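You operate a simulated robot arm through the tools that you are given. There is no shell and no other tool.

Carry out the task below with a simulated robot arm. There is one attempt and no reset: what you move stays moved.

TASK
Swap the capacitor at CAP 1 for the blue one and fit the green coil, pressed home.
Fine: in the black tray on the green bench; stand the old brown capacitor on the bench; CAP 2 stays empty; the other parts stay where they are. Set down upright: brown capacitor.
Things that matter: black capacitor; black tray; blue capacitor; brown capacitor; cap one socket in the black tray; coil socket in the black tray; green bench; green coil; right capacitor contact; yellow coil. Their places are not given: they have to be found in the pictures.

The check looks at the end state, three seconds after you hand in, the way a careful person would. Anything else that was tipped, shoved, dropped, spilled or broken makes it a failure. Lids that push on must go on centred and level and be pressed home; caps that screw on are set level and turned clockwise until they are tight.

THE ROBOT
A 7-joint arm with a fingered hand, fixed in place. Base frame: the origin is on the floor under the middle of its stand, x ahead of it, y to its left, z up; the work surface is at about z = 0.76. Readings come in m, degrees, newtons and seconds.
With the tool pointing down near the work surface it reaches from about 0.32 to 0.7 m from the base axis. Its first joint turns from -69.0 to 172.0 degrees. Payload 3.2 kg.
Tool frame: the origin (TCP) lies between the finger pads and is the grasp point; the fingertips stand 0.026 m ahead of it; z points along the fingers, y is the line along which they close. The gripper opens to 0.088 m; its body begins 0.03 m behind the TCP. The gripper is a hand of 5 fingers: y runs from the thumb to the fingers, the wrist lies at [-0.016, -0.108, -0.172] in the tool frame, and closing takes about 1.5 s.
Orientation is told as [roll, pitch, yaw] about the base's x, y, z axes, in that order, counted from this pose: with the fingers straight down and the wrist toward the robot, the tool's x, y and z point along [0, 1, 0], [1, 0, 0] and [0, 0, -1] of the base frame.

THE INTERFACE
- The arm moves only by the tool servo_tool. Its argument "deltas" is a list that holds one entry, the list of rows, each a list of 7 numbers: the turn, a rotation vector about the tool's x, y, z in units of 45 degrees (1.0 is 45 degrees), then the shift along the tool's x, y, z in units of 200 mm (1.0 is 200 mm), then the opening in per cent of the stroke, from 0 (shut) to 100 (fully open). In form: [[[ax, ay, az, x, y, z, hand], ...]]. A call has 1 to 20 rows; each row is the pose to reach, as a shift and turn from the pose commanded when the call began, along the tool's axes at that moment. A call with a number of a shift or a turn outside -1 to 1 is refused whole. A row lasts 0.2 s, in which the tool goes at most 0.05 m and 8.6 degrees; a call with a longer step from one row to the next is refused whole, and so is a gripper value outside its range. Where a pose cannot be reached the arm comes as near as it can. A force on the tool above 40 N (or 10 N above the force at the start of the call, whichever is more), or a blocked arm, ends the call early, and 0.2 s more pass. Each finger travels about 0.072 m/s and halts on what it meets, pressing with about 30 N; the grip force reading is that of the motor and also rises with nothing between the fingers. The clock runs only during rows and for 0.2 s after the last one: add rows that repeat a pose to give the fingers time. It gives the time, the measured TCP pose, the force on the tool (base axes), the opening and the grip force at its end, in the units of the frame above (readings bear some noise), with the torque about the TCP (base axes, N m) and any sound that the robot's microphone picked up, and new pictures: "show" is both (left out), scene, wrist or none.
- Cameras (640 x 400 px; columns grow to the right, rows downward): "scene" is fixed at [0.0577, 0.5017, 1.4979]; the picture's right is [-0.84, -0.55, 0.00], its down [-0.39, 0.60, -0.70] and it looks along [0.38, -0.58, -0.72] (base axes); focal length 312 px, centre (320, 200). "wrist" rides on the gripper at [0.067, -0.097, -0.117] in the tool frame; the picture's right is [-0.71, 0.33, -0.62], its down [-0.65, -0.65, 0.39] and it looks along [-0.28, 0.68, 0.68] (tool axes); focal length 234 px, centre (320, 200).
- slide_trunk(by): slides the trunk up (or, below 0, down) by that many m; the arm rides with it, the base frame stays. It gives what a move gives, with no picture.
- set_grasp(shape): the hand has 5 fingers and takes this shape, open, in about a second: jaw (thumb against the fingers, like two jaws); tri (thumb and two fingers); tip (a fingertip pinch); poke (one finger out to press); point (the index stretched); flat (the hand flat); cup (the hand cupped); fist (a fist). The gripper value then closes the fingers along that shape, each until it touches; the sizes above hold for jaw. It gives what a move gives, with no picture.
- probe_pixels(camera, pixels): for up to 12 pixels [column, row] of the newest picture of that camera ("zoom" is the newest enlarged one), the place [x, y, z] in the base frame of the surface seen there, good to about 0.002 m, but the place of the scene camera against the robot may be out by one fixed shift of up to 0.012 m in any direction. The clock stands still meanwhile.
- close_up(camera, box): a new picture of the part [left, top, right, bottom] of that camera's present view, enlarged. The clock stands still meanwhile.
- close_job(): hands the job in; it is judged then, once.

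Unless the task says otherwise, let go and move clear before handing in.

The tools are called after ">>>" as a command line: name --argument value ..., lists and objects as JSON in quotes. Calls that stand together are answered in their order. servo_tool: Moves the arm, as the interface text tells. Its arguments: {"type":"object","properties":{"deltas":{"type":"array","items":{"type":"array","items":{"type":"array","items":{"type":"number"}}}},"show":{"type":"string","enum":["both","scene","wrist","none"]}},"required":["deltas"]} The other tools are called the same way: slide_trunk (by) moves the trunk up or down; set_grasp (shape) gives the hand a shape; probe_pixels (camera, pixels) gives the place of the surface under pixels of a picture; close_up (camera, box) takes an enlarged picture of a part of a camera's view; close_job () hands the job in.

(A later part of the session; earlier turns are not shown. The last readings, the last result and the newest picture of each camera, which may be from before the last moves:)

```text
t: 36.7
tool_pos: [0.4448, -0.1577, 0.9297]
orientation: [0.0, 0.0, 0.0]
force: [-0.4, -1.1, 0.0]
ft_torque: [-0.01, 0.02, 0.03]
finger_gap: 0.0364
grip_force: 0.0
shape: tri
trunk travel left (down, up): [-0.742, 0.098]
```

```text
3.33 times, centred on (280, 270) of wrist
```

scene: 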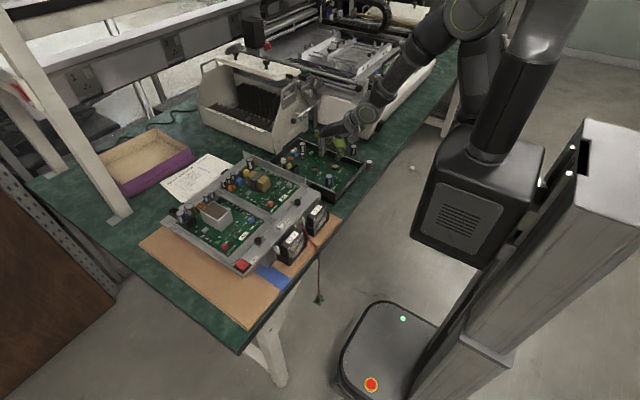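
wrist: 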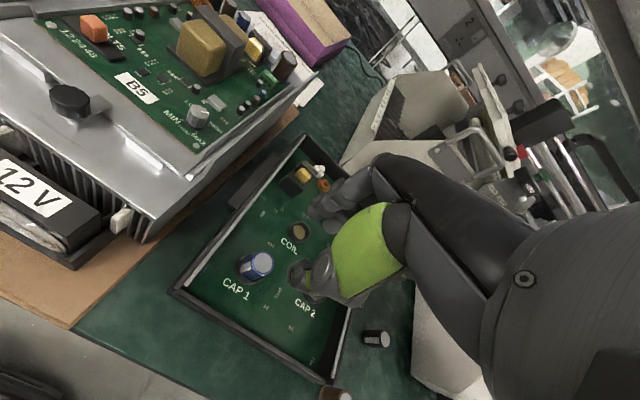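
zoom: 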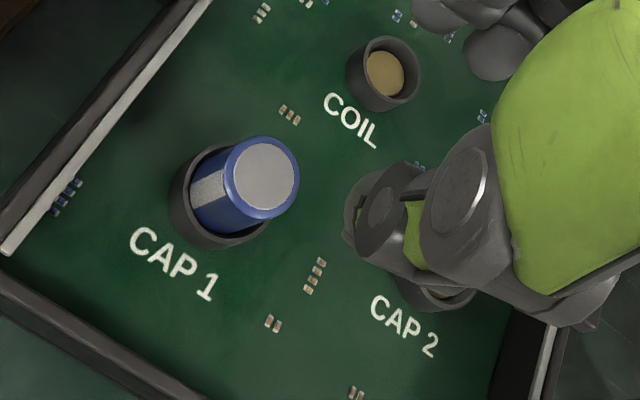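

Blue stands in CAP 1 (scene zoom 143,180). I'll probe its top after release to check seating and level.

>>> probe_pixels --camera "zoom" --pixels '[[265, 175], [240, 165], [290, 190], [270, 145], [258, 203]]'

>>> close_up --camera "scene" --box '[310, 125, 350, 165]'

```text
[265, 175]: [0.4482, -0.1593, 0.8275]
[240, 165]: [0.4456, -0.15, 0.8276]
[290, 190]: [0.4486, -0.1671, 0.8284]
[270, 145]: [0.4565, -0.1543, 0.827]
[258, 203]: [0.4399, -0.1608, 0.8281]
```

```text
10.00 times, centred on (330, 145) of scene
```

zoom: 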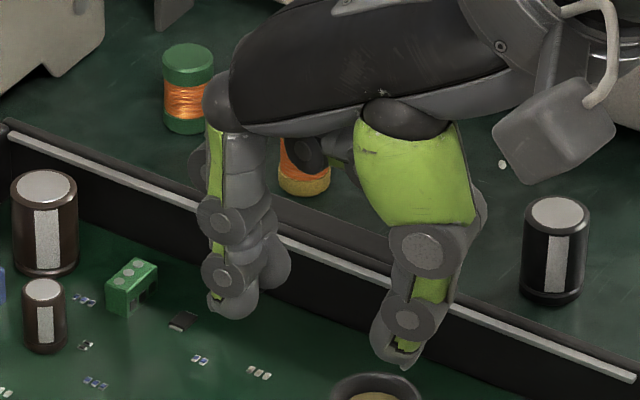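

Blue's top is level at 0.8275, same as brown was: seated. Next the green coil at zoom (188,85); first I map obstacles around it (the lever with ball near scene 304,120 and the machine sides).

>>> probe_pixels --camera "zoom" --pixels '[[167, 62], [210, 64], [189, 46], [187, 82], [188, 64], [185, 130], [150, 10], [60, 60], [100, 10], [170, 20]]'

>>> close_up --camera "scene" --box '[270, 60, 370, 150]'

```text
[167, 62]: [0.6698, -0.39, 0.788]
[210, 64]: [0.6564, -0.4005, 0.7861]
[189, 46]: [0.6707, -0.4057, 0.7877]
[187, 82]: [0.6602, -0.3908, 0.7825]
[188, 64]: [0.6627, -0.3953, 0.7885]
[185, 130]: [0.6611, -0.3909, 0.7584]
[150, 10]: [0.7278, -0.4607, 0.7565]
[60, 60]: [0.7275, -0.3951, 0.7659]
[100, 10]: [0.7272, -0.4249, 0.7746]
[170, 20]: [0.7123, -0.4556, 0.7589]
```

```text
4.44 times, centred on (320, 105) of scene
```

zoom: 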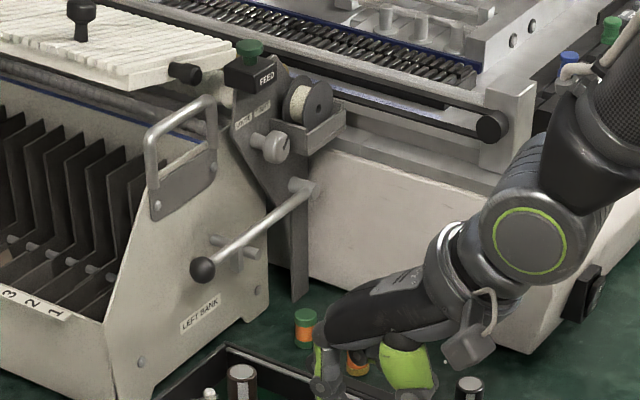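

The lever rod with its ball (zoom 200,270 → 310,190) may overhang near the green coil. Probing these structures.

>>> probe_pixels --camera "zoom" --pixels '[[202, 270], [240, 240], [270, 220], [305, 188], [278, 148], [300, 240], [300, 295], [265, 160], [340, 120], [265, 300], [160, 240], [330, 250]]'

>>> probe_pixels --camera "zoom" --pixels '[[270, 255], [265, 200], [300, 130], [320, 95], [490, 125], [400, 180], [345, 180], [310, 270], [350, 280], [400, 250], [215, 200], [150, 330]]'

```text
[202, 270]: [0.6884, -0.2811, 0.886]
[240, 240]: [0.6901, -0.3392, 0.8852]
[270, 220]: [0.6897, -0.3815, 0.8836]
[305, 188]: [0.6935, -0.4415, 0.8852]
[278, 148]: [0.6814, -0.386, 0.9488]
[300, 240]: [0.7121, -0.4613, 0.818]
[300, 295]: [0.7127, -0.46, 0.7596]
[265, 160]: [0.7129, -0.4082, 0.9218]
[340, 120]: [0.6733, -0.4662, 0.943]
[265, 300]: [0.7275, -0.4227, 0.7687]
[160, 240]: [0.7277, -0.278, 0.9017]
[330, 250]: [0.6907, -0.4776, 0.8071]
```

```text
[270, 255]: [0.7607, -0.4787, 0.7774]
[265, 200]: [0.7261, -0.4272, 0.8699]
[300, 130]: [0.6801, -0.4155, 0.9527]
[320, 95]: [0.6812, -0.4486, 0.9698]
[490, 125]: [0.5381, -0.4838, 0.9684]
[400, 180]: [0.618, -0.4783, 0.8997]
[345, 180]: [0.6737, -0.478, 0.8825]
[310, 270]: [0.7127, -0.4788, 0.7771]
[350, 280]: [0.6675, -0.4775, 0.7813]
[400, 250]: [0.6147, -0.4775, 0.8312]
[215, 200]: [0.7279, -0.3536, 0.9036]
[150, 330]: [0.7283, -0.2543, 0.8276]
```

The rod runs along y at scene x≈0.69, z≈0.885: about 25 mm beyond the coil in x and ~95 mm above its top. I need the hand's profile, so I'll probe the hand's back and knuckles now.

>>> close_up --camera "scene" --box '[315, 85, 385, 165]'

```text
5.00 times, centred on (350, 125) of scene
```

zoom: 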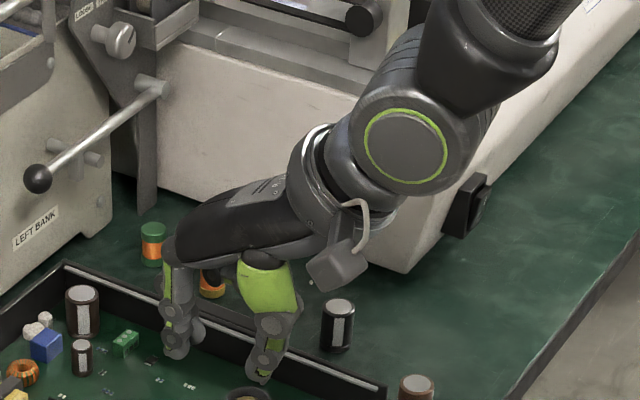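

>>> probe_pixels --camera "zoom" --pixels '[[168, 245], [165, 260], [180, 215], [200, 200], [240, 190], [280, 180], [300, 150], [325, 130], [350, 110], [165, 290], [168, 330], [175, 350]]'

>>> probe_pixels --camera "zoom" --pixels '[[335, 265], [310, 230], [400, 60], [380, 40], [440, 50], [410, 140], [260, 205], [220, 230], [290, 240], [180, 235], [460, 90], [540, 30]]'

```text
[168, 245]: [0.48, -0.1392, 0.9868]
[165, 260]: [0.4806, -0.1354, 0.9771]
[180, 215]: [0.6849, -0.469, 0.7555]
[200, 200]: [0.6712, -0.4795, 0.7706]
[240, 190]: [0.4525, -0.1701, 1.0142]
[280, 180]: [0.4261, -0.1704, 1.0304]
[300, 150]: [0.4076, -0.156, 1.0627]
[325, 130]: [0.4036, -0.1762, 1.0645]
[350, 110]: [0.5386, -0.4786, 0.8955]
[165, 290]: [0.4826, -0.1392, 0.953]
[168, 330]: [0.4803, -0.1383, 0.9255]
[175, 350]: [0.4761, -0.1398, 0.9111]
```

```text
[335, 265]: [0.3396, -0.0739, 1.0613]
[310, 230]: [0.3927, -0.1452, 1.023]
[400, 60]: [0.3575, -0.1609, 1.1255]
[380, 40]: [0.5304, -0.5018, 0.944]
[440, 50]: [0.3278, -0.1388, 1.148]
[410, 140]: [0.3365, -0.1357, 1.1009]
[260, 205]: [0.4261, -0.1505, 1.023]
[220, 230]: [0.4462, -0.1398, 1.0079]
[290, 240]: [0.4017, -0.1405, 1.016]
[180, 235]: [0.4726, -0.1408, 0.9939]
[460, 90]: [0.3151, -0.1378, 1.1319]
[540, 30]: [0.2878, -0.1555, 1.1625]
```

Hand profile found: knuckles reach +30 mm in tool-y and ~65 mm above the TCP, so a straight vertical descent on the green coil would brush the lever rod. I'll approach tilted from the robot side under the rod; first I raise the hand and lower the trunk for more reach.

>>> servo_tool --deltas '[[[0, 0, 0, 0, 0, -0.15, 42], [0, 0, 0, 0, 0, -0.35, 42], [0, 0, 0, 0, 0, -0.55, 42], [0, 0, 0, 0, 0, -0.75, 42], [0, 0, 0, 0, 0, -0.75, 42]]]' --show "none"

>>> slide_trunk --by -0.15

>>> servo_tool --deltas '[[[0, 0, 0, 0, 0, 0, 42]]]'

```text
t: 37.9
tool_pos: [0.4512, -0.1634, 0.9551]
orientation: [-1.1, -2.3, -0.7]
force: [0.5, -0.1, 0.4]
ft_torque: [-0.04, 0.02, 0.0]
finger_gap: 0.0366
grip_force: 0.0
shape: tri
out of reach, approached as far as the arm can: row 1, 2, 3, 4, 5
trunk travel left (down, up): [-0.742, 0.098]
```

```text
t: 39.5
tool_pos: [0.4561, -0.1618, 0.8194]
orientation: [-0.9, -4.0, -0.8]
force: [-4.6, -0.7, 21.0]
ft_torque: [0.04, 0.94, -0.02]
finger_gap: 0.0398
grip_force: 0.1
shape: tri
trunk travel left (down, up): [-0.598, 0.242]
stopped: the force on the tool passed its limit at 46 N (the readings are from after the stop); the commanded pose is now the measured one
```

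```text
t: 39.9
tool_pos: [0.456, -0.1627, 0.8208]
orientation: [-1.0, -3.7, -0.8]
force: [-4.3, -0.1, 21.5]
ft_torque: [0.03, 0.87, 0.02]
finger_gap: 0.0396
grip_force: 0.1
shape: tri
trunk travel left (down, up): [-0.598, 0.242]
```

scene: 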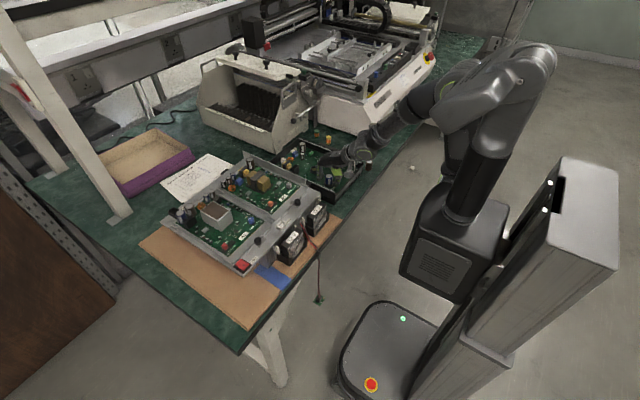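
wrist: 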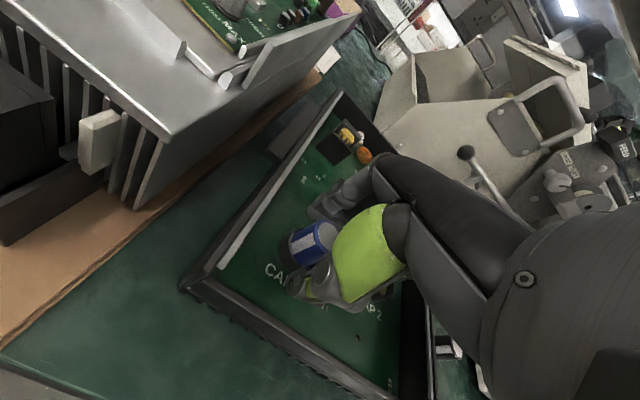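

The raise was out of reach, and the trunk slide then pressed the hand down into the tray (46 N stop). I must look at what the hand is touching before moving back up.

>>> close_up --camera "scene" --box '[315, 140, 365, 190]'

>>> close_up --camera "wrist" --box '[240, 190, 400, 310]'

```text
8.00 times, centred on (340, 165) of scene
```

zoom: 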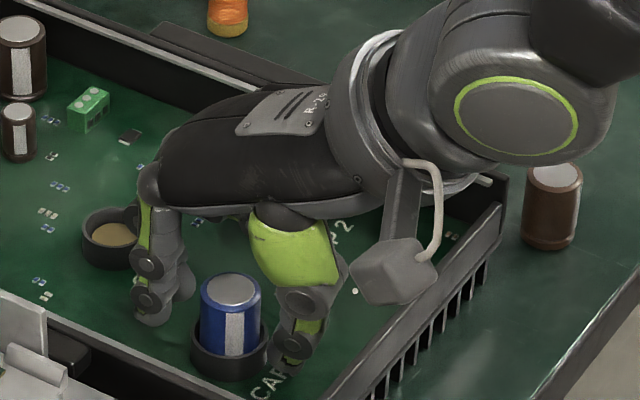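

```text
3.33 times, centred on (320, 250) of wrist
```

zoom: 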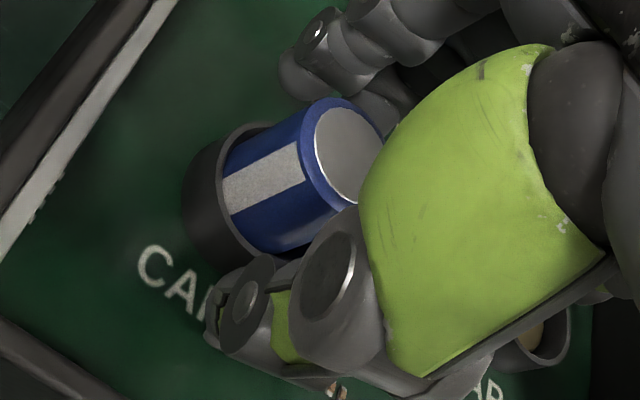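

Fingers straddle the blue cap, which still looks upright; tips rest on the board. A pure vertical retreat is safest: slide the trunk back up.

>>> slide_trunk --by 0.08

```text
t: 41.0
tool_pos: [0.4553, -0.162, 0.8964]
orientation: [-0.9, -3.3, -0.7]
force: [0.1, -0.5, 0.2]
ft_torque: [-0.01, 0.0, -0.02]
finger_gap: 0.0368
grip_force: 0.1
shape: tri
trunk travel left (down, up): [-0.678, 0.162]
```

>>> servo_tool --deltas '[[[0, 0, 0, 0, 0, 0, 42]]]'

>>> close_up --camera "scene" --box '[310, 140, 370, 200]'

>>> close_up --camera "wrist" --box '[220, 200, 380, 320]'

```text
t: 41.4
tool_pos: [0.4567, -0.1629, 0.8963]
orientation: [-0.9, -3.3, -0.7]
force: [-0.8, -0.2, 0.2]
ft_torque: [0.04, -0.03, 0.03]
finger_gap: 0.037
grip_force: 0.0
shape: tri
trunk travel left (down, up): [-0.678, 0.162]
```

scene: 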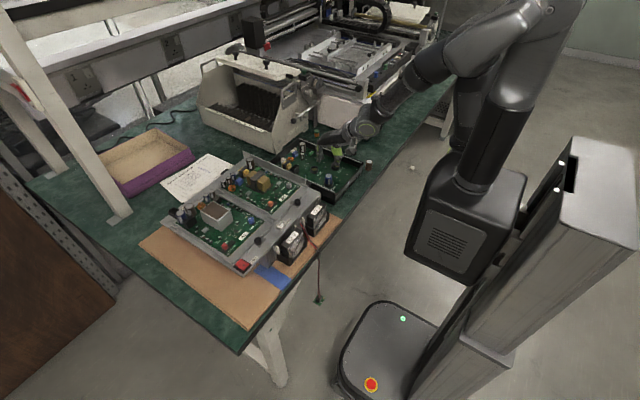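
wrist: 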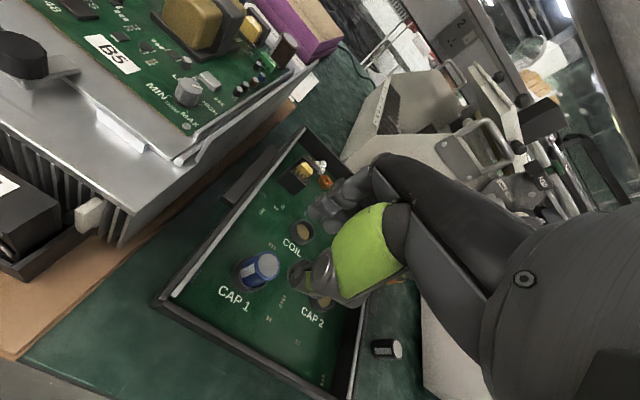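

```text
6.67 times, centred on (340, 170) of scene
```

zoom: 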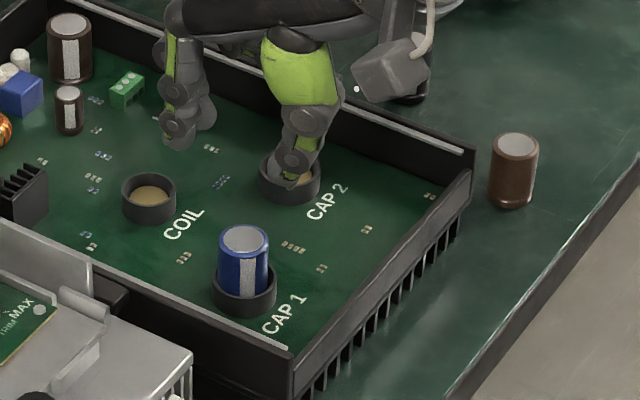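

```text
3.33 times, centred on (300, 260) of wrist
```

zoom: 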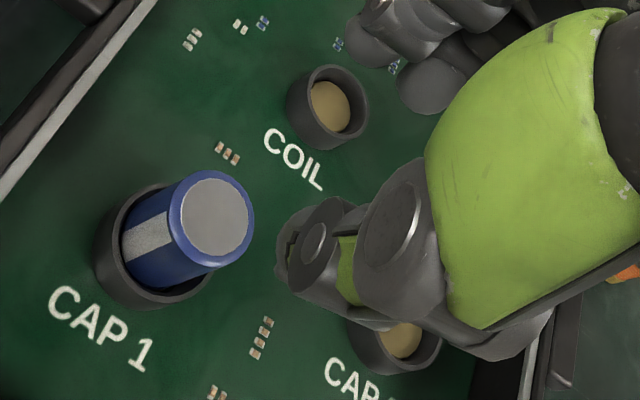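

The hand is clear; blue looks upright in CAP 1 and the board is intact. I'll verify blue, COIL and tray coordinates haven't shifted.

>>> probe_pixels --camera "zoom" --pixels '[[215, 217], [190, 208], [240, 228], [220, 185], [208, 247], [330, 105], [300, 85], [366, 105], [405, 340]]'

>>> close_up --camera "scene" --box '[328, 160, 358, 190]'

```text
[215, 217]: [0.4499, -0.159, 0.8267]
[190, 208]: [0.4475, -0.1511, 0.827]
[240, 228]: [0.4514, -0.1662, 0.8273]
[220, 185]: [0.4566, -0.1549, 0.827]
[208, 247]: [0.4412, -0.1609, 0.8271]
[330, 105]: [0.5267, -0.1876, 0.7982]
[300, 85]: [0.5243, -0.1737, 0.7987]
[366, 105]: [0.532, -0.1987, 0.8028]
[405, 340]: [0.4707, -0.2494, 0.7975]
```

```text
13.33 times, centred on (343, 175) of scene
```

zoom: 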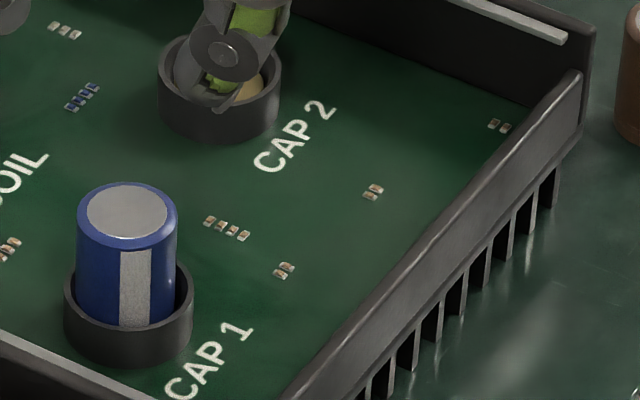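

Blue (0.449,-0.159, top 0.827, level) and the tray are undisturbed. Now I go step by step toward the green coil: first to about (0.575,-0.30,0.94) with yaw −30°.

>>> servo_tool --deltas '[[[0, 0, 0.08, -0.08, 0.07, -0.08, 42], [0, 0, 0.17, -0.17, 0.15, -0.15, 42], [0, 0, 0.26, -0.27, 0.24, -0.186, 42], [0, 0, 0.35, -0.37, 0.33, -0.186, 42], [0, 0, 0.44, -0.47, 0.42, -0.186, 42], [0, 0, 0.53, -0.57, 0.5, -0.186, 42], [0, 0, 0.61, -0.65, 0.57, -0.186, 42], [0, 0, 0.667, -0.685, 0.6, -0.186, 42], [0, 0, 0.667, -0.685, 0.6, -0.186, 42]]]'

>>> close_up --camera "scene" --box '[280, 80, 380, 180]'

```text
t: 43.4
tool_pos: [0.5696, -0.306, 0.938]
orientation: [1.9, -2.6, -31.9]
force: [-0.3, 1.0, 0.5]
ft_torque: [0.04, -0.04, 0.0]
finger_gap: 0.0366
grip_force: 0.1
shape: tri
out of reach, approached as far as the arm can: row 1
trunk travel left (down, up): [-0.678, 0.162]
```

scene: 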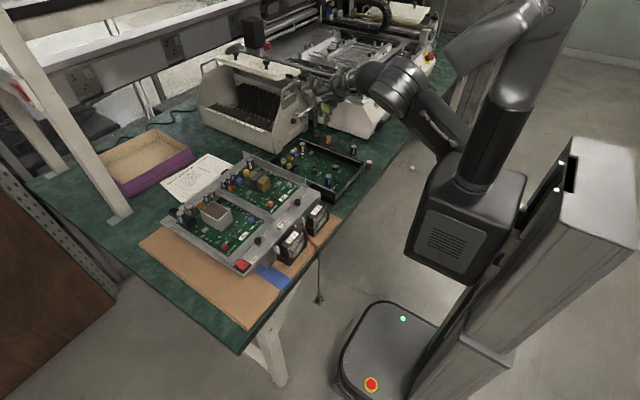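
wrist: 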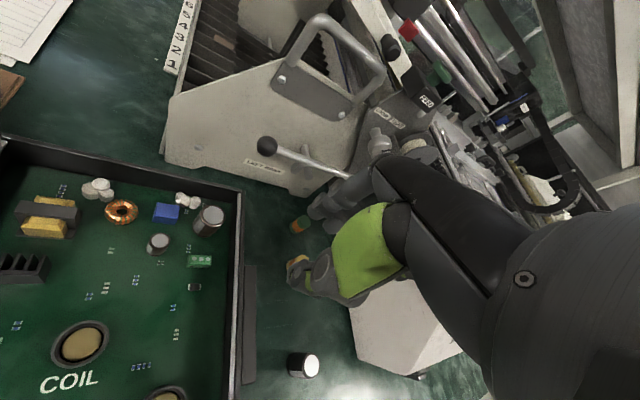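

```text
4.00 times, centred on (330, 130) of scene
```

zoom: 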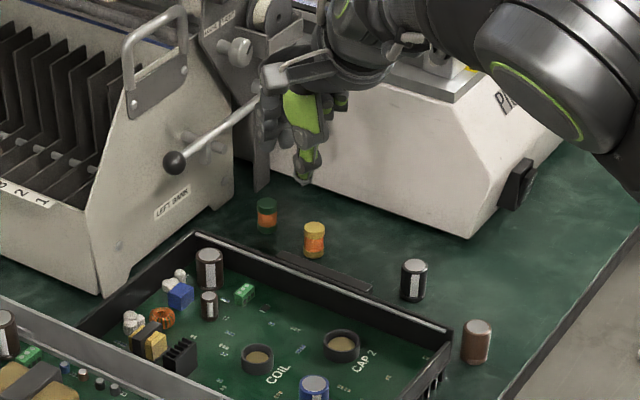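

The wrist view shows the green coil at (300,223), yellow (297,262), lever ball (268,147) and rod. I'll probe these in the wrist frame for exact placement.

>>> close_up --camera "wrist" --box '[230, 120, 390, 280]'

```text
2.50 times, centred on (310, 200) of wrist
```

zoom: 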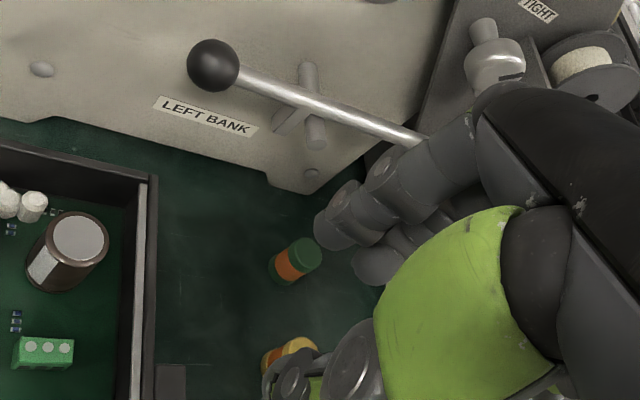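

>>> probe_pixels --camera "zoom" --pixels '[[308, 252], [303, 240], [318, 262], [296, 255], [285, 275], [302, 345], [212, 65], [260, 85], [330, 110], [400, 132], [315, 130], [308, 75]]'

>>> probe_pixels --camera "zoom" --pixels '[[300, 185], [250, 165], [180, 385], [150, 250], [495, 65], [480, 30], [265, 200], [290, 215], [205, 300], [240, 350], [312, 175], [180, 350]]'

```text
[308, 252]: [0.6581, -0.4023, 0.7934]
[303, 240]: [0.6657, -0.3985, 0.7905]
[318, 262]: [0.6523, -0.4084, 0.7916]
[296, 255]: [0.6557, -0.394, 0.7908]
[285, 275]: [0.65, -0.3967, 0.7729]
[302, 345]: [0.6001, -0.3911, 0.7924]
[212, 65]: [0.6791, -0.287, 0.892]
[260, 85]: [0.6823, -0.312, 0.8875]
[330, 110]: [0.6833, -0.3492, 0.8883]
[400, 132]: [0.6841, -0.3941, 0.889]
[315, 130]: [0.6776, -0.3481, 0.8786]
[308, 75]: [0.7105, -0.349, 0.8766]
```

```text
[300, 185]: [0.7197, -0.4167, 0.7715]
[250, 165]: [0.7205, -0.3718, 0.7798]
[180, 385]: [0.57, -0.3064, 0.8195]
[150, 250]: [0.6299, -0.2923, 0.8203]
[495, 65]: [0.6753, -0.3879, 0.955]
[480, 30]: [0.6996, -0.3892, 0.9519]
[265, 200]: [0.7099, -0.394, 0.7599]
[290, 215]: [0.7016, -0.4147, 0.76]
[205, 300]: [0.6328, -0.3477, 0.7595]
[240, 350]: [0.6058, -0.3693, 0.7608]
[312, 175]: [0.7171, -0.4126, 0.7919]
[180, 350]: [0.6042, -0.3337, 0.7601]
```

In the wrist frame: green coil top ≈(0.657,-0.400,0.792), yellow ≈(0.600,-0.391), rod near surface x≈0.6815, z≈0.885. I'll move to a tilted pre-approach pose (yaw −40°, fingers leaning 18° forward) at ≈(0.622,-0.370,0.925), 130 mm back along the approach line.

>>> servo_tool --deltas '[[[-0.07, -0.015, 0.034, -0.027, 0.077, 0.016, 45], [-0.14, -0.03, 0.069, -0.055, 0.155, 0.032, 45], [-0.21, -0.045, 0.103, -0.082, 0.232, 0.048, 45], [-0.28, -0.06, 0.138, -0.11, 0.309, 0.064, 45], [-0.344, -0.074, 0.172, -0.137, 0.3865, 0.08, 45], [-0.344, -0.074, 0.172, -0.137, 0.3865, 0.08, 45], [-0.344, -0.074, 0.172, -0.137, 0.3865, 0.08, 45]]]'

>>> close_up --camera "scene" --box '[290, 80, 380, 160]'

>>> close_up --camera "wrist" --box '[200, 100, 400, 320]'

```text
t: 45.0
tool_pos: [0.6258, -0.3633, 0.9308]
orientation: [-0.9, -18.9, -38.6]
force: [0.3, -0.1, 1.2]
ft_torque: [0.03, 0.01, -0.01]
finger_gap: 0.0395
grip_force: 0.1
shape: tri
trunk travel left (down, up): [-0.678, 0.162]
```

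scene: 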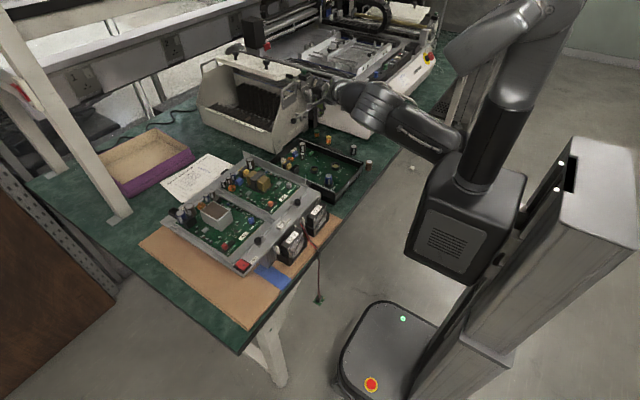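
wrist: 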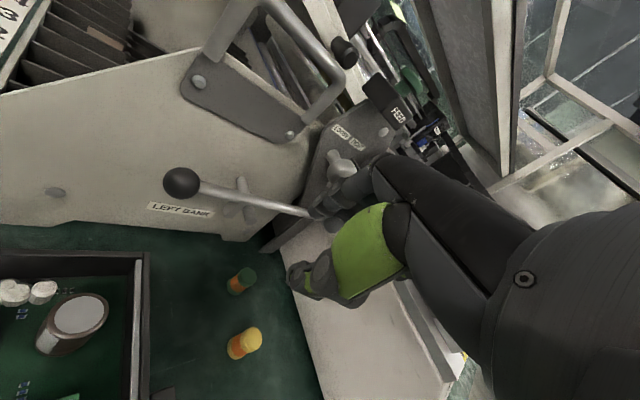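

```text
5.00 times, centred on (335, 120) of scene
```

zoom: 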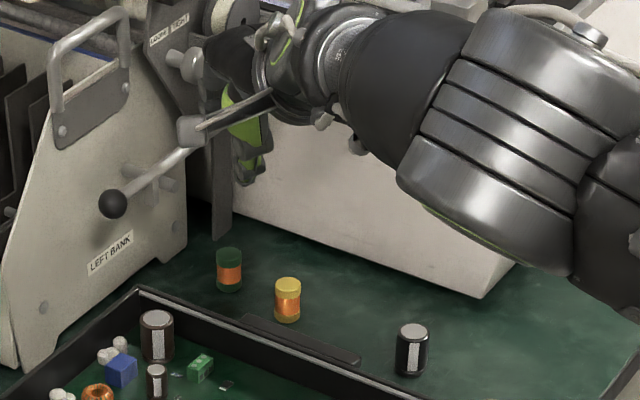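

```text
1.82 times, centred on (300, 210) of wrist
```

zoom: 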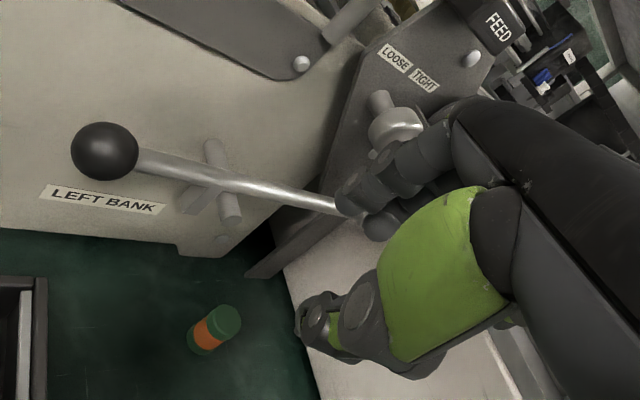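

The index tip (wrist zoom 350,195) looks close to the rod's pivot end and knob. I'll probe finger surfaces and these fixtures to check the clearance.

>>> probe_pixels --camera "zoom" --pixels '[[350, 190], [345, 205], [370, 175], [400, 165], [335, 203], [320, 200], [395, 120], [410, 130], [378, 100], [380, 220], [230, 205], [215, 320]]'

>>> probe_pixels --camera "zoom" --pixels '[[225, 315], [212, 310], [240, 325], [222, 335], [232, 305], [205, 340], [300, 320], [105, 150], [180, 170], [260, 185], [430, 140], [375, 240]]'

```text
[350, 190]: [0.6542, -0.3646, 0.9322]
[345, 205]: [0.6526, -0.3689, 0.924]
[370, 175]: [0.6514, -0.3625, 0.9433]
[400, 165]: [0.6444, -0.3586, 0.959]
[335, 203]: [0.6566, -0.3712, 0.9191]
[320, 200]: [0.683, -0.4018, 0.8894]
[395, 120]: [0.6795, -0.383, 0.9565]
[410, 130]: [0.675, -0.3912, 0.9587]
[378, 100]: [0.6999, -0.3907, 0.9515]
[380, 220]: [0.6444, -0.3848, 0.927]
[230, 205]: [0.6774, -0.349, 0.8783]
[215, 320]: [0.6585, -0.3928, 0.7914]
```

```text
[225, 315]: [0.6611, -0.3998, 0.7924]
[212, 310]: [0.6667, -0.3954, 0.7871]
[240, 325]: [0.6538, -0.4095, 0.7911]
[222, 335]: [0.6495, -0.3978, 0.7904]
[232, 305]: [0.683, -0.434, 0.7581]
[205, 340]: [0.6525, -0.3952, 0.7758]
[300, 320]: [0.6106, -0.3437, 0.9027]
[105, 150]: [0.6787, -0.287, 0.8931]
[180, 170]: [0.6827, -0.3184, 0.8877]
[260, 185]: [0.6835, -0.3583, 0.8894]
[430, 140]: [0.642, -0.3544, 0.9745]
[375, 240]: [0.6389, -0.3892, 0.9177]
```

Coil centre ≈(0.658,-0.401). Clearances to knob (~25 mm) are fine, so I advance 80 mm along the tilted tool axis and re-check.

>>> servo_tool --deltas '[[[0, 0, 0, -0.01, -0.002, 0.08, 45], [0, 0, 0, -0.02, -0.004, 0.17, 45], [0, 0, 0, -0.03, -0.006, 0.26, 45], [0, 0, 0, -0.0365, -0.008, 0.34, 45], [0, 0, 0, -0.0365, -0.008, 0.4, 45], [0, 0, 0, -0.0365, -0.008, 0.4, 45], [0, 0, 0, -0.0365, -0.008, 0.4, 45]]]'

>>> close_up --camera "scene" --box '[295, 95, 365, 155]'

>>> close_up --camera "wrist" --box '[200, 140, 400, 320]'

```text
t: 46.6
tool_pos: [0.6395, -0.3855, 0.855]
orientation: [-1.0, -18.8, -38.8]
force: [-0.5, 0.4, 0.2]
ft_torque: [0.0, 0.0, 0.02]
finger_gap: 0.0393
grip_force: 0.1
shape: tri
trunk travel left (down, up): [-0.678, 0.162]
```

scene: 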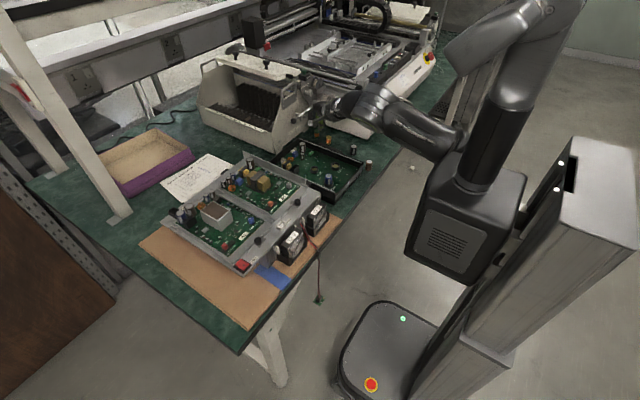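
wrist: 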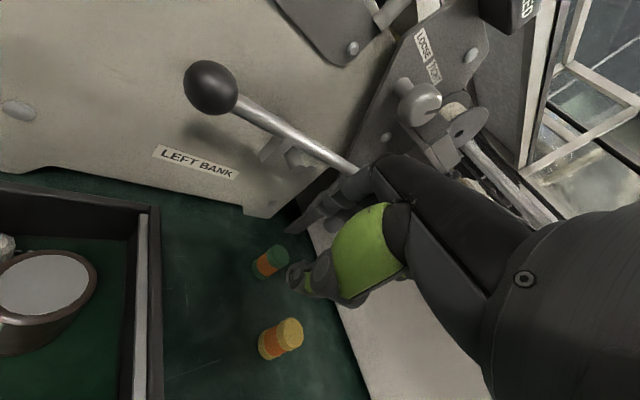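

```text
6.67 times, centred on (330, 125) of scene
```

zoom: 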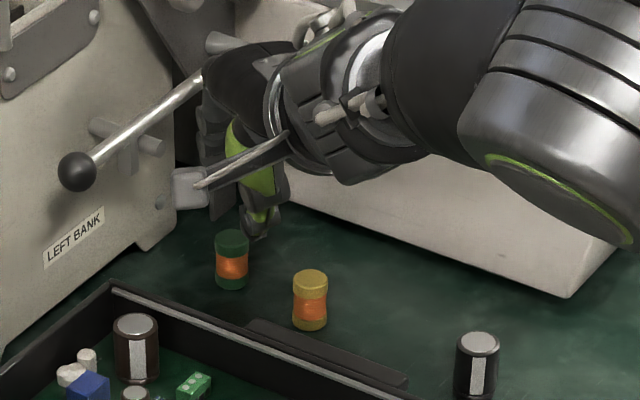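

```text
2.22 times, centred on (300, 230) of wrist
```

zoom: 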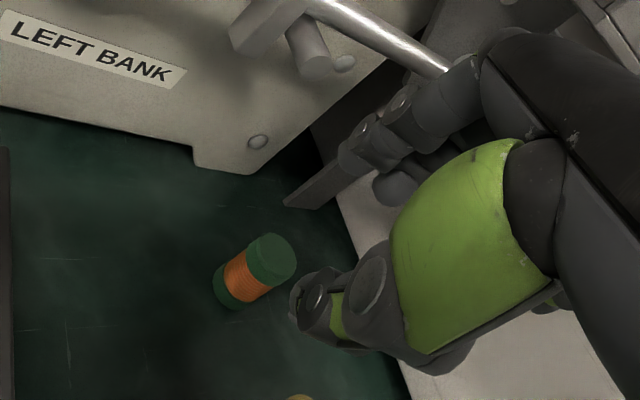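

The wrist camera body is getting near the tray's tall brown cap (wrist pixel 45,285). I'll probe that cap, the coil, and the finger/rod clearance.

>>> probe_pixels --camera "wrist" --pixels '[[45, 285], [5, 280], [90, 275], [60, 260], [278, 252], [271, 250], [283, 264], [269, 262], [291, 328], [355, 168], [330, 190], [322, 208]]'

>>> probe_pixels --camera "zoom" --pixels '[[270, 258], [250, 245], [290, 270], [280, 240], [258, 278], [365, 150], [350, 155], [400, 105], [430, 80], [440, 60], [300, 290], [318, 68]]'

```text
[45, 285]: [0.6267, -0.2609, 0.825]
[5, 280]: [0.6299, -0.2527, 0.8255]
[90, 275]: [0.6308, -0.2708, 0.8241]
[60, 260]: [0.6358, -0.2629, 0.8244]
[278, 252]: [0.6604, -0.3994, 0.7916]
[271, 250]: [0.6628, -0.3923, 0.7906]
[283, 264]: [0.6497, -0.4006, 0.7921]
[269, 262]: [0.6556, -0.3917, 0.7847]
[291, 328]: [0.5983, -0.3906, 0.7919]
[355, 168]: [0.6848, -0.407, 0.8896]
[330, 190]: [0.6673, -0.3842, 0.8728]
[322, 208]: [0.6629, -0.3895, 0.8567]
```

```text
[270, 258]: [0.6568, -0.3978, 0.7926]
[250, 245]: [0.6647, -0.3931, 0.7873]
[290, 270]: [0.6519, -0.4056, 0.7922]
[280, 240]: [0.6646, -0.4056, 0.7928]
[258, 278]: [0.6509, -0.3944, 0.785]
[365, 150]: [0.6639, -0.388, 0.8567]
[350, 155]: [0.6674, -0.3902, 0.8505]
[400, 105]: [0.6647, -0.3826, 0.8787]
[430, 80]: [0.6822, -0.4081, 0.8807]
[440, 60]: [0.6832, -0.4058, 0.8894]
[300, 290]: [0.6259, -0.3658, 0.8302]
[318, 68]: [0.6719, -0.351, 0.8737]
```

Clearances: rod ~8–10 mm from the index, tray cap top 0.8245 well under the camera body. Coil centre ≈(0.658,-0.3995). Advancing another 30 mm.

>>> servo_tool --deltas '[[[0, 0, 0, 0.003, -0.002, 0.04, 45], [0, 0, 0, 0.005, -0.004, 0.08, 45], [0, 0, 0, 0.007, -0.006, 0.12, 45], [0, 0, 0, 0.007, -0.006, 0.15, 45], [0, 0, 0, 0.007, -0.006, 0.15, 45]]]'

>>> close_up --camera "scene" --box '[305, 100, 355, 150]'

>>> close_up --camera "wrist" --box '[230, 150, 390, 310]'

```text
t: 47.8
tool_pos: [0.6459, -0.3905, 0.8255]
orientation: [-1.0, -19.0, -38.7]
force: [-0.4, -0.6, -0.4]
ft_torque: [-0.02, -0.01, 0.01]
finger_gap: 0.0394
grip_force: 0.0
shape: tri
trunk travel left (down, up): [-0.678, 0.162]
```

scene: 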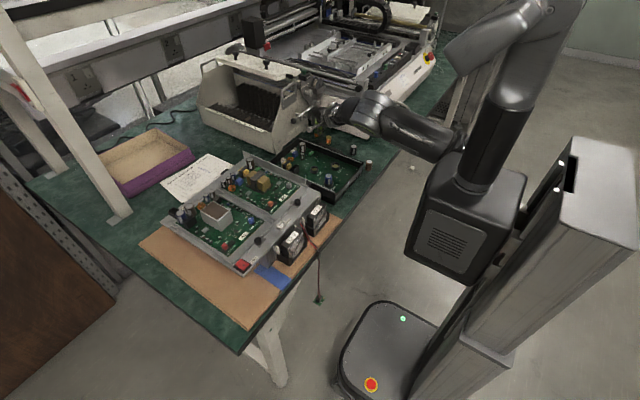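
wrist: 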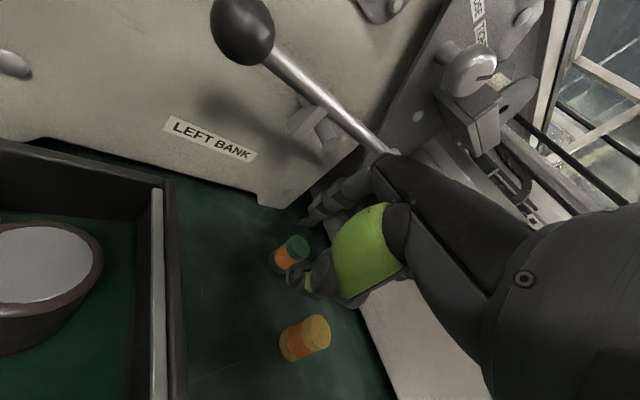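

```text
8.00 times, centred on (330, 125) of scene
```

zoom: 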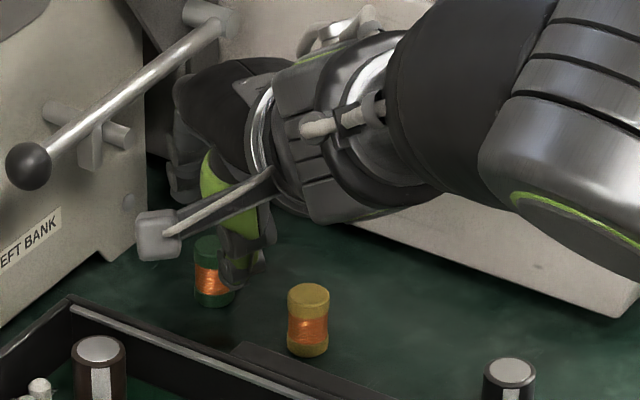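

```text
2.50 times, centred on (310, 230) of wrist
```

zoom: 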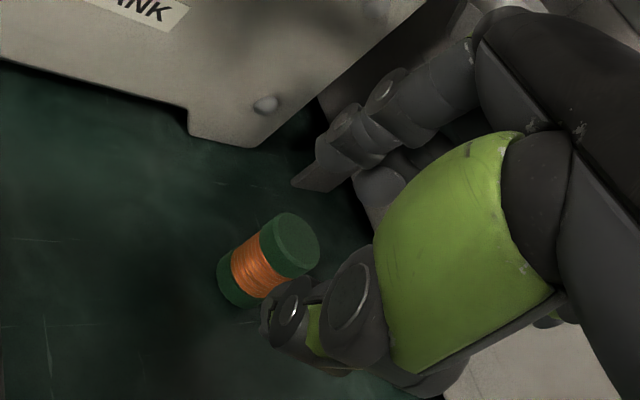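

The fingers are now just above the coil, straddling it. I'll probe the index knuckle vs rod and the coil vs thumb before continuing.

>>> probe_pixels --camera "zoom" --pixels '[[290, 245], [265, 232], [315, 255], [290, 218], [278, 275], [345, 120], [390, 90], [440, 70], [470, 45], [325, 160], [375, 180], [285, 295]]'

>>> probe_pixels --camera "wrist" --pixels '[[372, 150], [360, 140], [385, 158], [395, 155], [330, 140], [350, 185], [313, 325], [300, 275]]'

```text
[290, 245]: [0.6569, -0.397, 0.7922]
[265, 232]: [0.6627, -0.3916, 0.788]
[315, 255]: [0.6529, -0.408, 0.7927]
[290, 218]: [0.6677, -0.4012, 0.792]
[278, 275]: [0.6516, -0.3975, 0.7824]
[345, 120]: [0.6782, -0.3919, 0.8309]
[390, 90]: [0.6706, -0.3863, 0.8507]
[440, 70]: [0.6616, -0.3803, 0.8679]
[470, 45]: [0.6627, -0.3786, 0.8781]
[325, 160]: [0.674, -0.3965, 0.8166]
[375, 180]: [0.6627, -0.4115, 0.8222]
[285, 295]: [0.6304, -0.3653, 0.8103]
```

```text
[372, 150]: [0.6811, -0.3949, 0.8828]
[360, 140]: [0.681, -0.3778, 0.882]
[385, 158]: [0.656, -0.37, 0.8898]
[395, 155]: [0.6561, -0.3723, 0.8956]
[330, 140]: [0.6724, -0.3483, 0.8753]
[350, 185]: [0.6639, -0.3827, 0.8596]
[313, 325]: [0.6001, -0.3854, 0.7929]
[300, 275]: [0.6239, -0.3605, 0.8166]
```

Coil centre ≈(0.6585,-0.3995), aligned laterally within 1 mm; index ~8 mm from the rod. Going the last 26 mm along the tilted axis.

>>> servo_tool --deltas '[[[0, 0, 0, 0.003, 0.002, 0.03, 45], [0, 0, 0, 0.006, 0.005, 0.065, 45], [0, 0, 0, 0.006, 0.005, 0.1, 45], [0, 0, 0, 0.006, 0.005, 0.128, 45], [0, 0, 0, 0.006, 0.005, 0.128, 45]]]'

>>> close_up --camera "scene" --box '[305, 100, 355, 150]'

>>> close_up --camera "wrist" --box '[230, 150, 390, 310]'

```text
t: 49.0
tool_pos: [0.6545, -0.395, 0.8031]
orientation: [-1.0, -18.9, -38.7]
force: [-0.2, -0.3, -0.3]
ft_torque: [0.0, 0.0, 0.01]
finger_gap: 0.0392
grip_force: 0.1
shape: tri
trunk travel left (down, up): [-0.678, 0.162]
```

scene: 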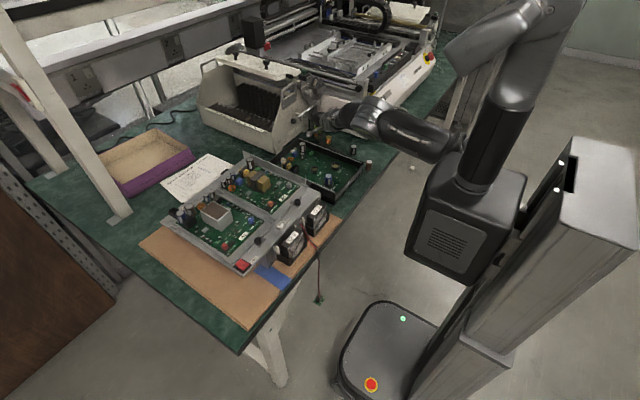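
wrist: 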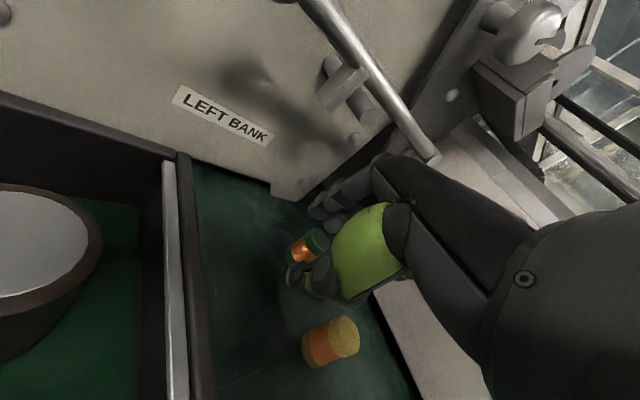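

```text
8.00 times, centred on (330, 125) of scene
```

zoom: 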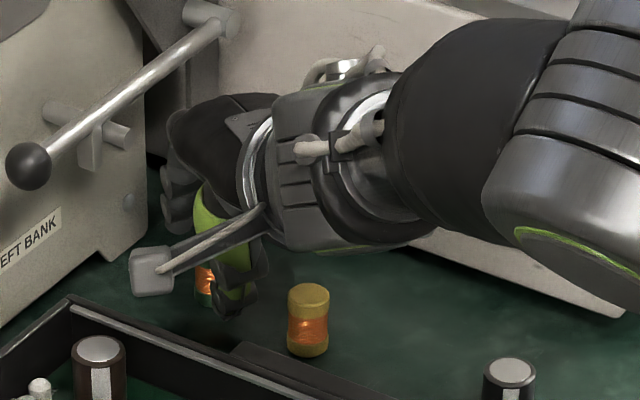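

```text
2.50 times, centred on (310, 230) of wrist
```

zoom: 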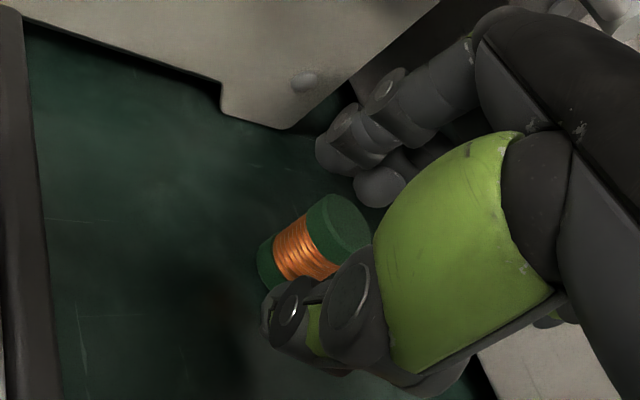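

The coil now stands between thumb and fingers (zoom 315,245). I'll reduce the tilt from 19° to ~8° (still ≥12 mm under the rod) and centre, with TCP z≈0.797.

>>> servo_tool --deltas '[[[0.08, 0, 0, -0.002, 0.002, 0.01, 45], [0.16, 0, 0, -0.004, 0.005, 0.022, 45], [0.244, 0, 0, -0.005, 0.0075, 0.035, 45], [0.244, 0, 0, -0.005, 0.0075, 0.035, 45], [0.244, 0, 0, -0.005, 0.0075, 0.035, 45]]]'

>>> close_up --camera "scene" --box '[305, 100, 355, 150]'

>>> close_up --camera "wrist" --box '[230, 150, 390, 310]'

```text
t: 50.2
tool_pos: [0.6564, -0.3985, 0.7957]
orientation: [-0.8, -7.9, -38.8]
force: [-0.6, -0.2, 0.2]
ft_torque: [-0.02, -0.03, -0.04]
finger_gap: 0.0395
grip_force: 0.1
shape: tri
trunk travel left (down, up): [-0.678, 0.162]
```

scene: 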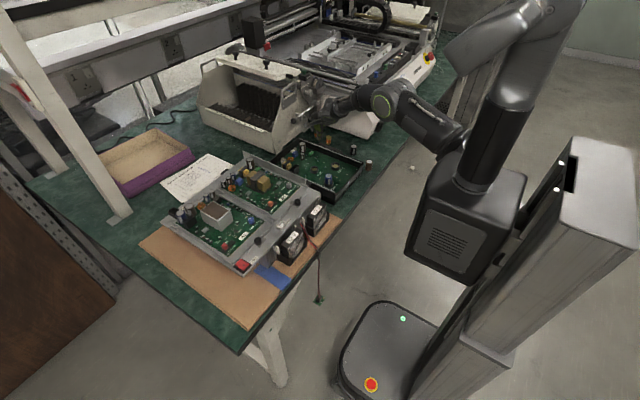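
wrist: 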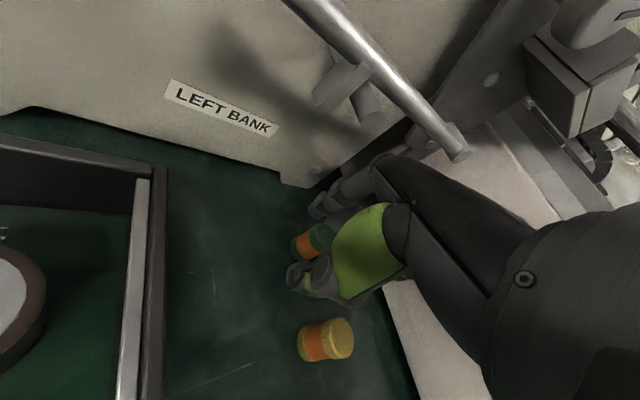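

```text
8.00 times, centred on (330, 125) of scene
```

zoom: 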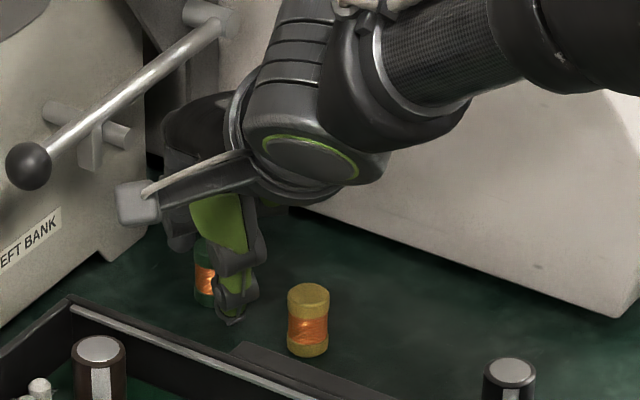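

```text
2.50 times, centred on (310, 230) of wrist
```

zoom: 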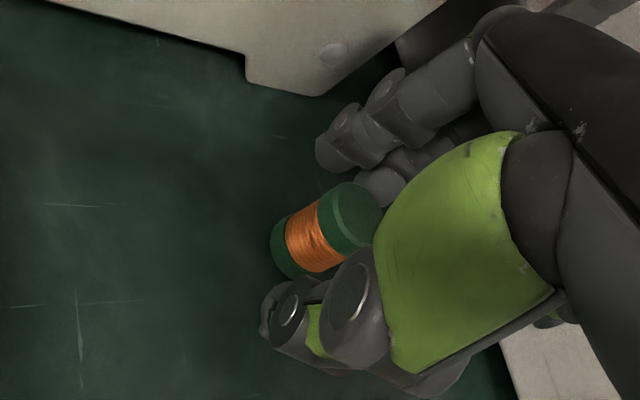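

Tilt is 8°, coil sits between the thumb and fingers with room each side, and the rod is clear. Closing the grip gently.

>>> servo_tool --deltas '[[[0, 0, 0, 0, 0, 0, 35], [0, 0, 0, 0, 0, 0, 27], [0, 0, 0, 0, 0, 0, 20], [0, 0, 0, 0, 0, 0, 14], [0, 0, 0, 0, 0, 0, 8], [0, 0, 0, 0, 0, 0, 0], [0, 0, 0, 0, 0, 0, 0], [0, 0, 0, 0, 0, 0, 0]]]'

>>> close_up --camera "scene" --box '[305, 100, 355, 150]'

>>> close_up --camera "wrist" --box '[230, 150, 390, 310]'

```text
t: 52.0
tool_pos: [0.6572, -0.3981, 0.7954]
orientation: [-0.9, -8.0, -38.8]
force: [-0.5, 0.8, 0.3]
ft_torque: [-0.01, 0.02, 0.01]
finger_gap: 0.0111
grip_force: 30.3
shape: tri
trunk travel left (down, up): [-0.678, 0.162]
```

scene: 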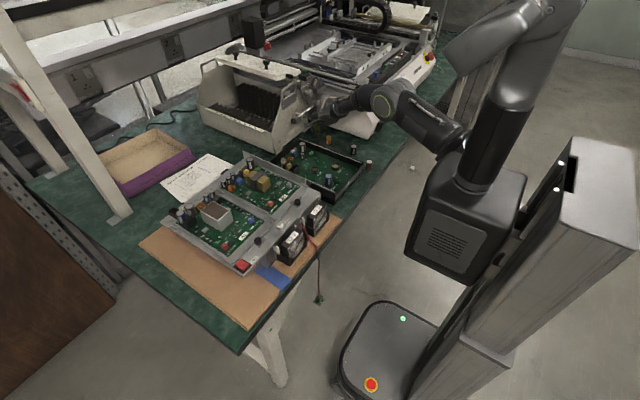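
wrist: 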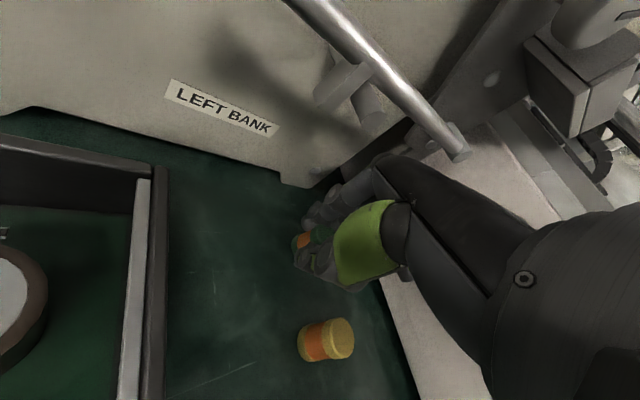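

```text
8.00 times, centred on (330, 125) of scene
```

zoom: 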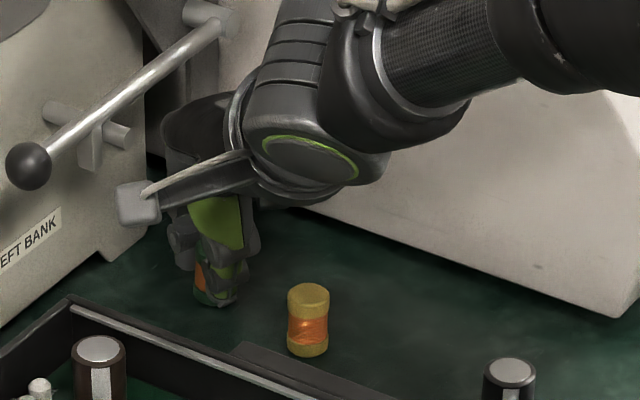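

```text
2.50 times, centred on (310, 230) of wrist
```

zoom: 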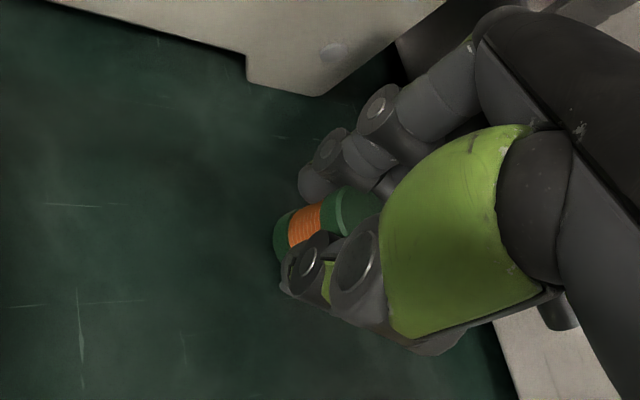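

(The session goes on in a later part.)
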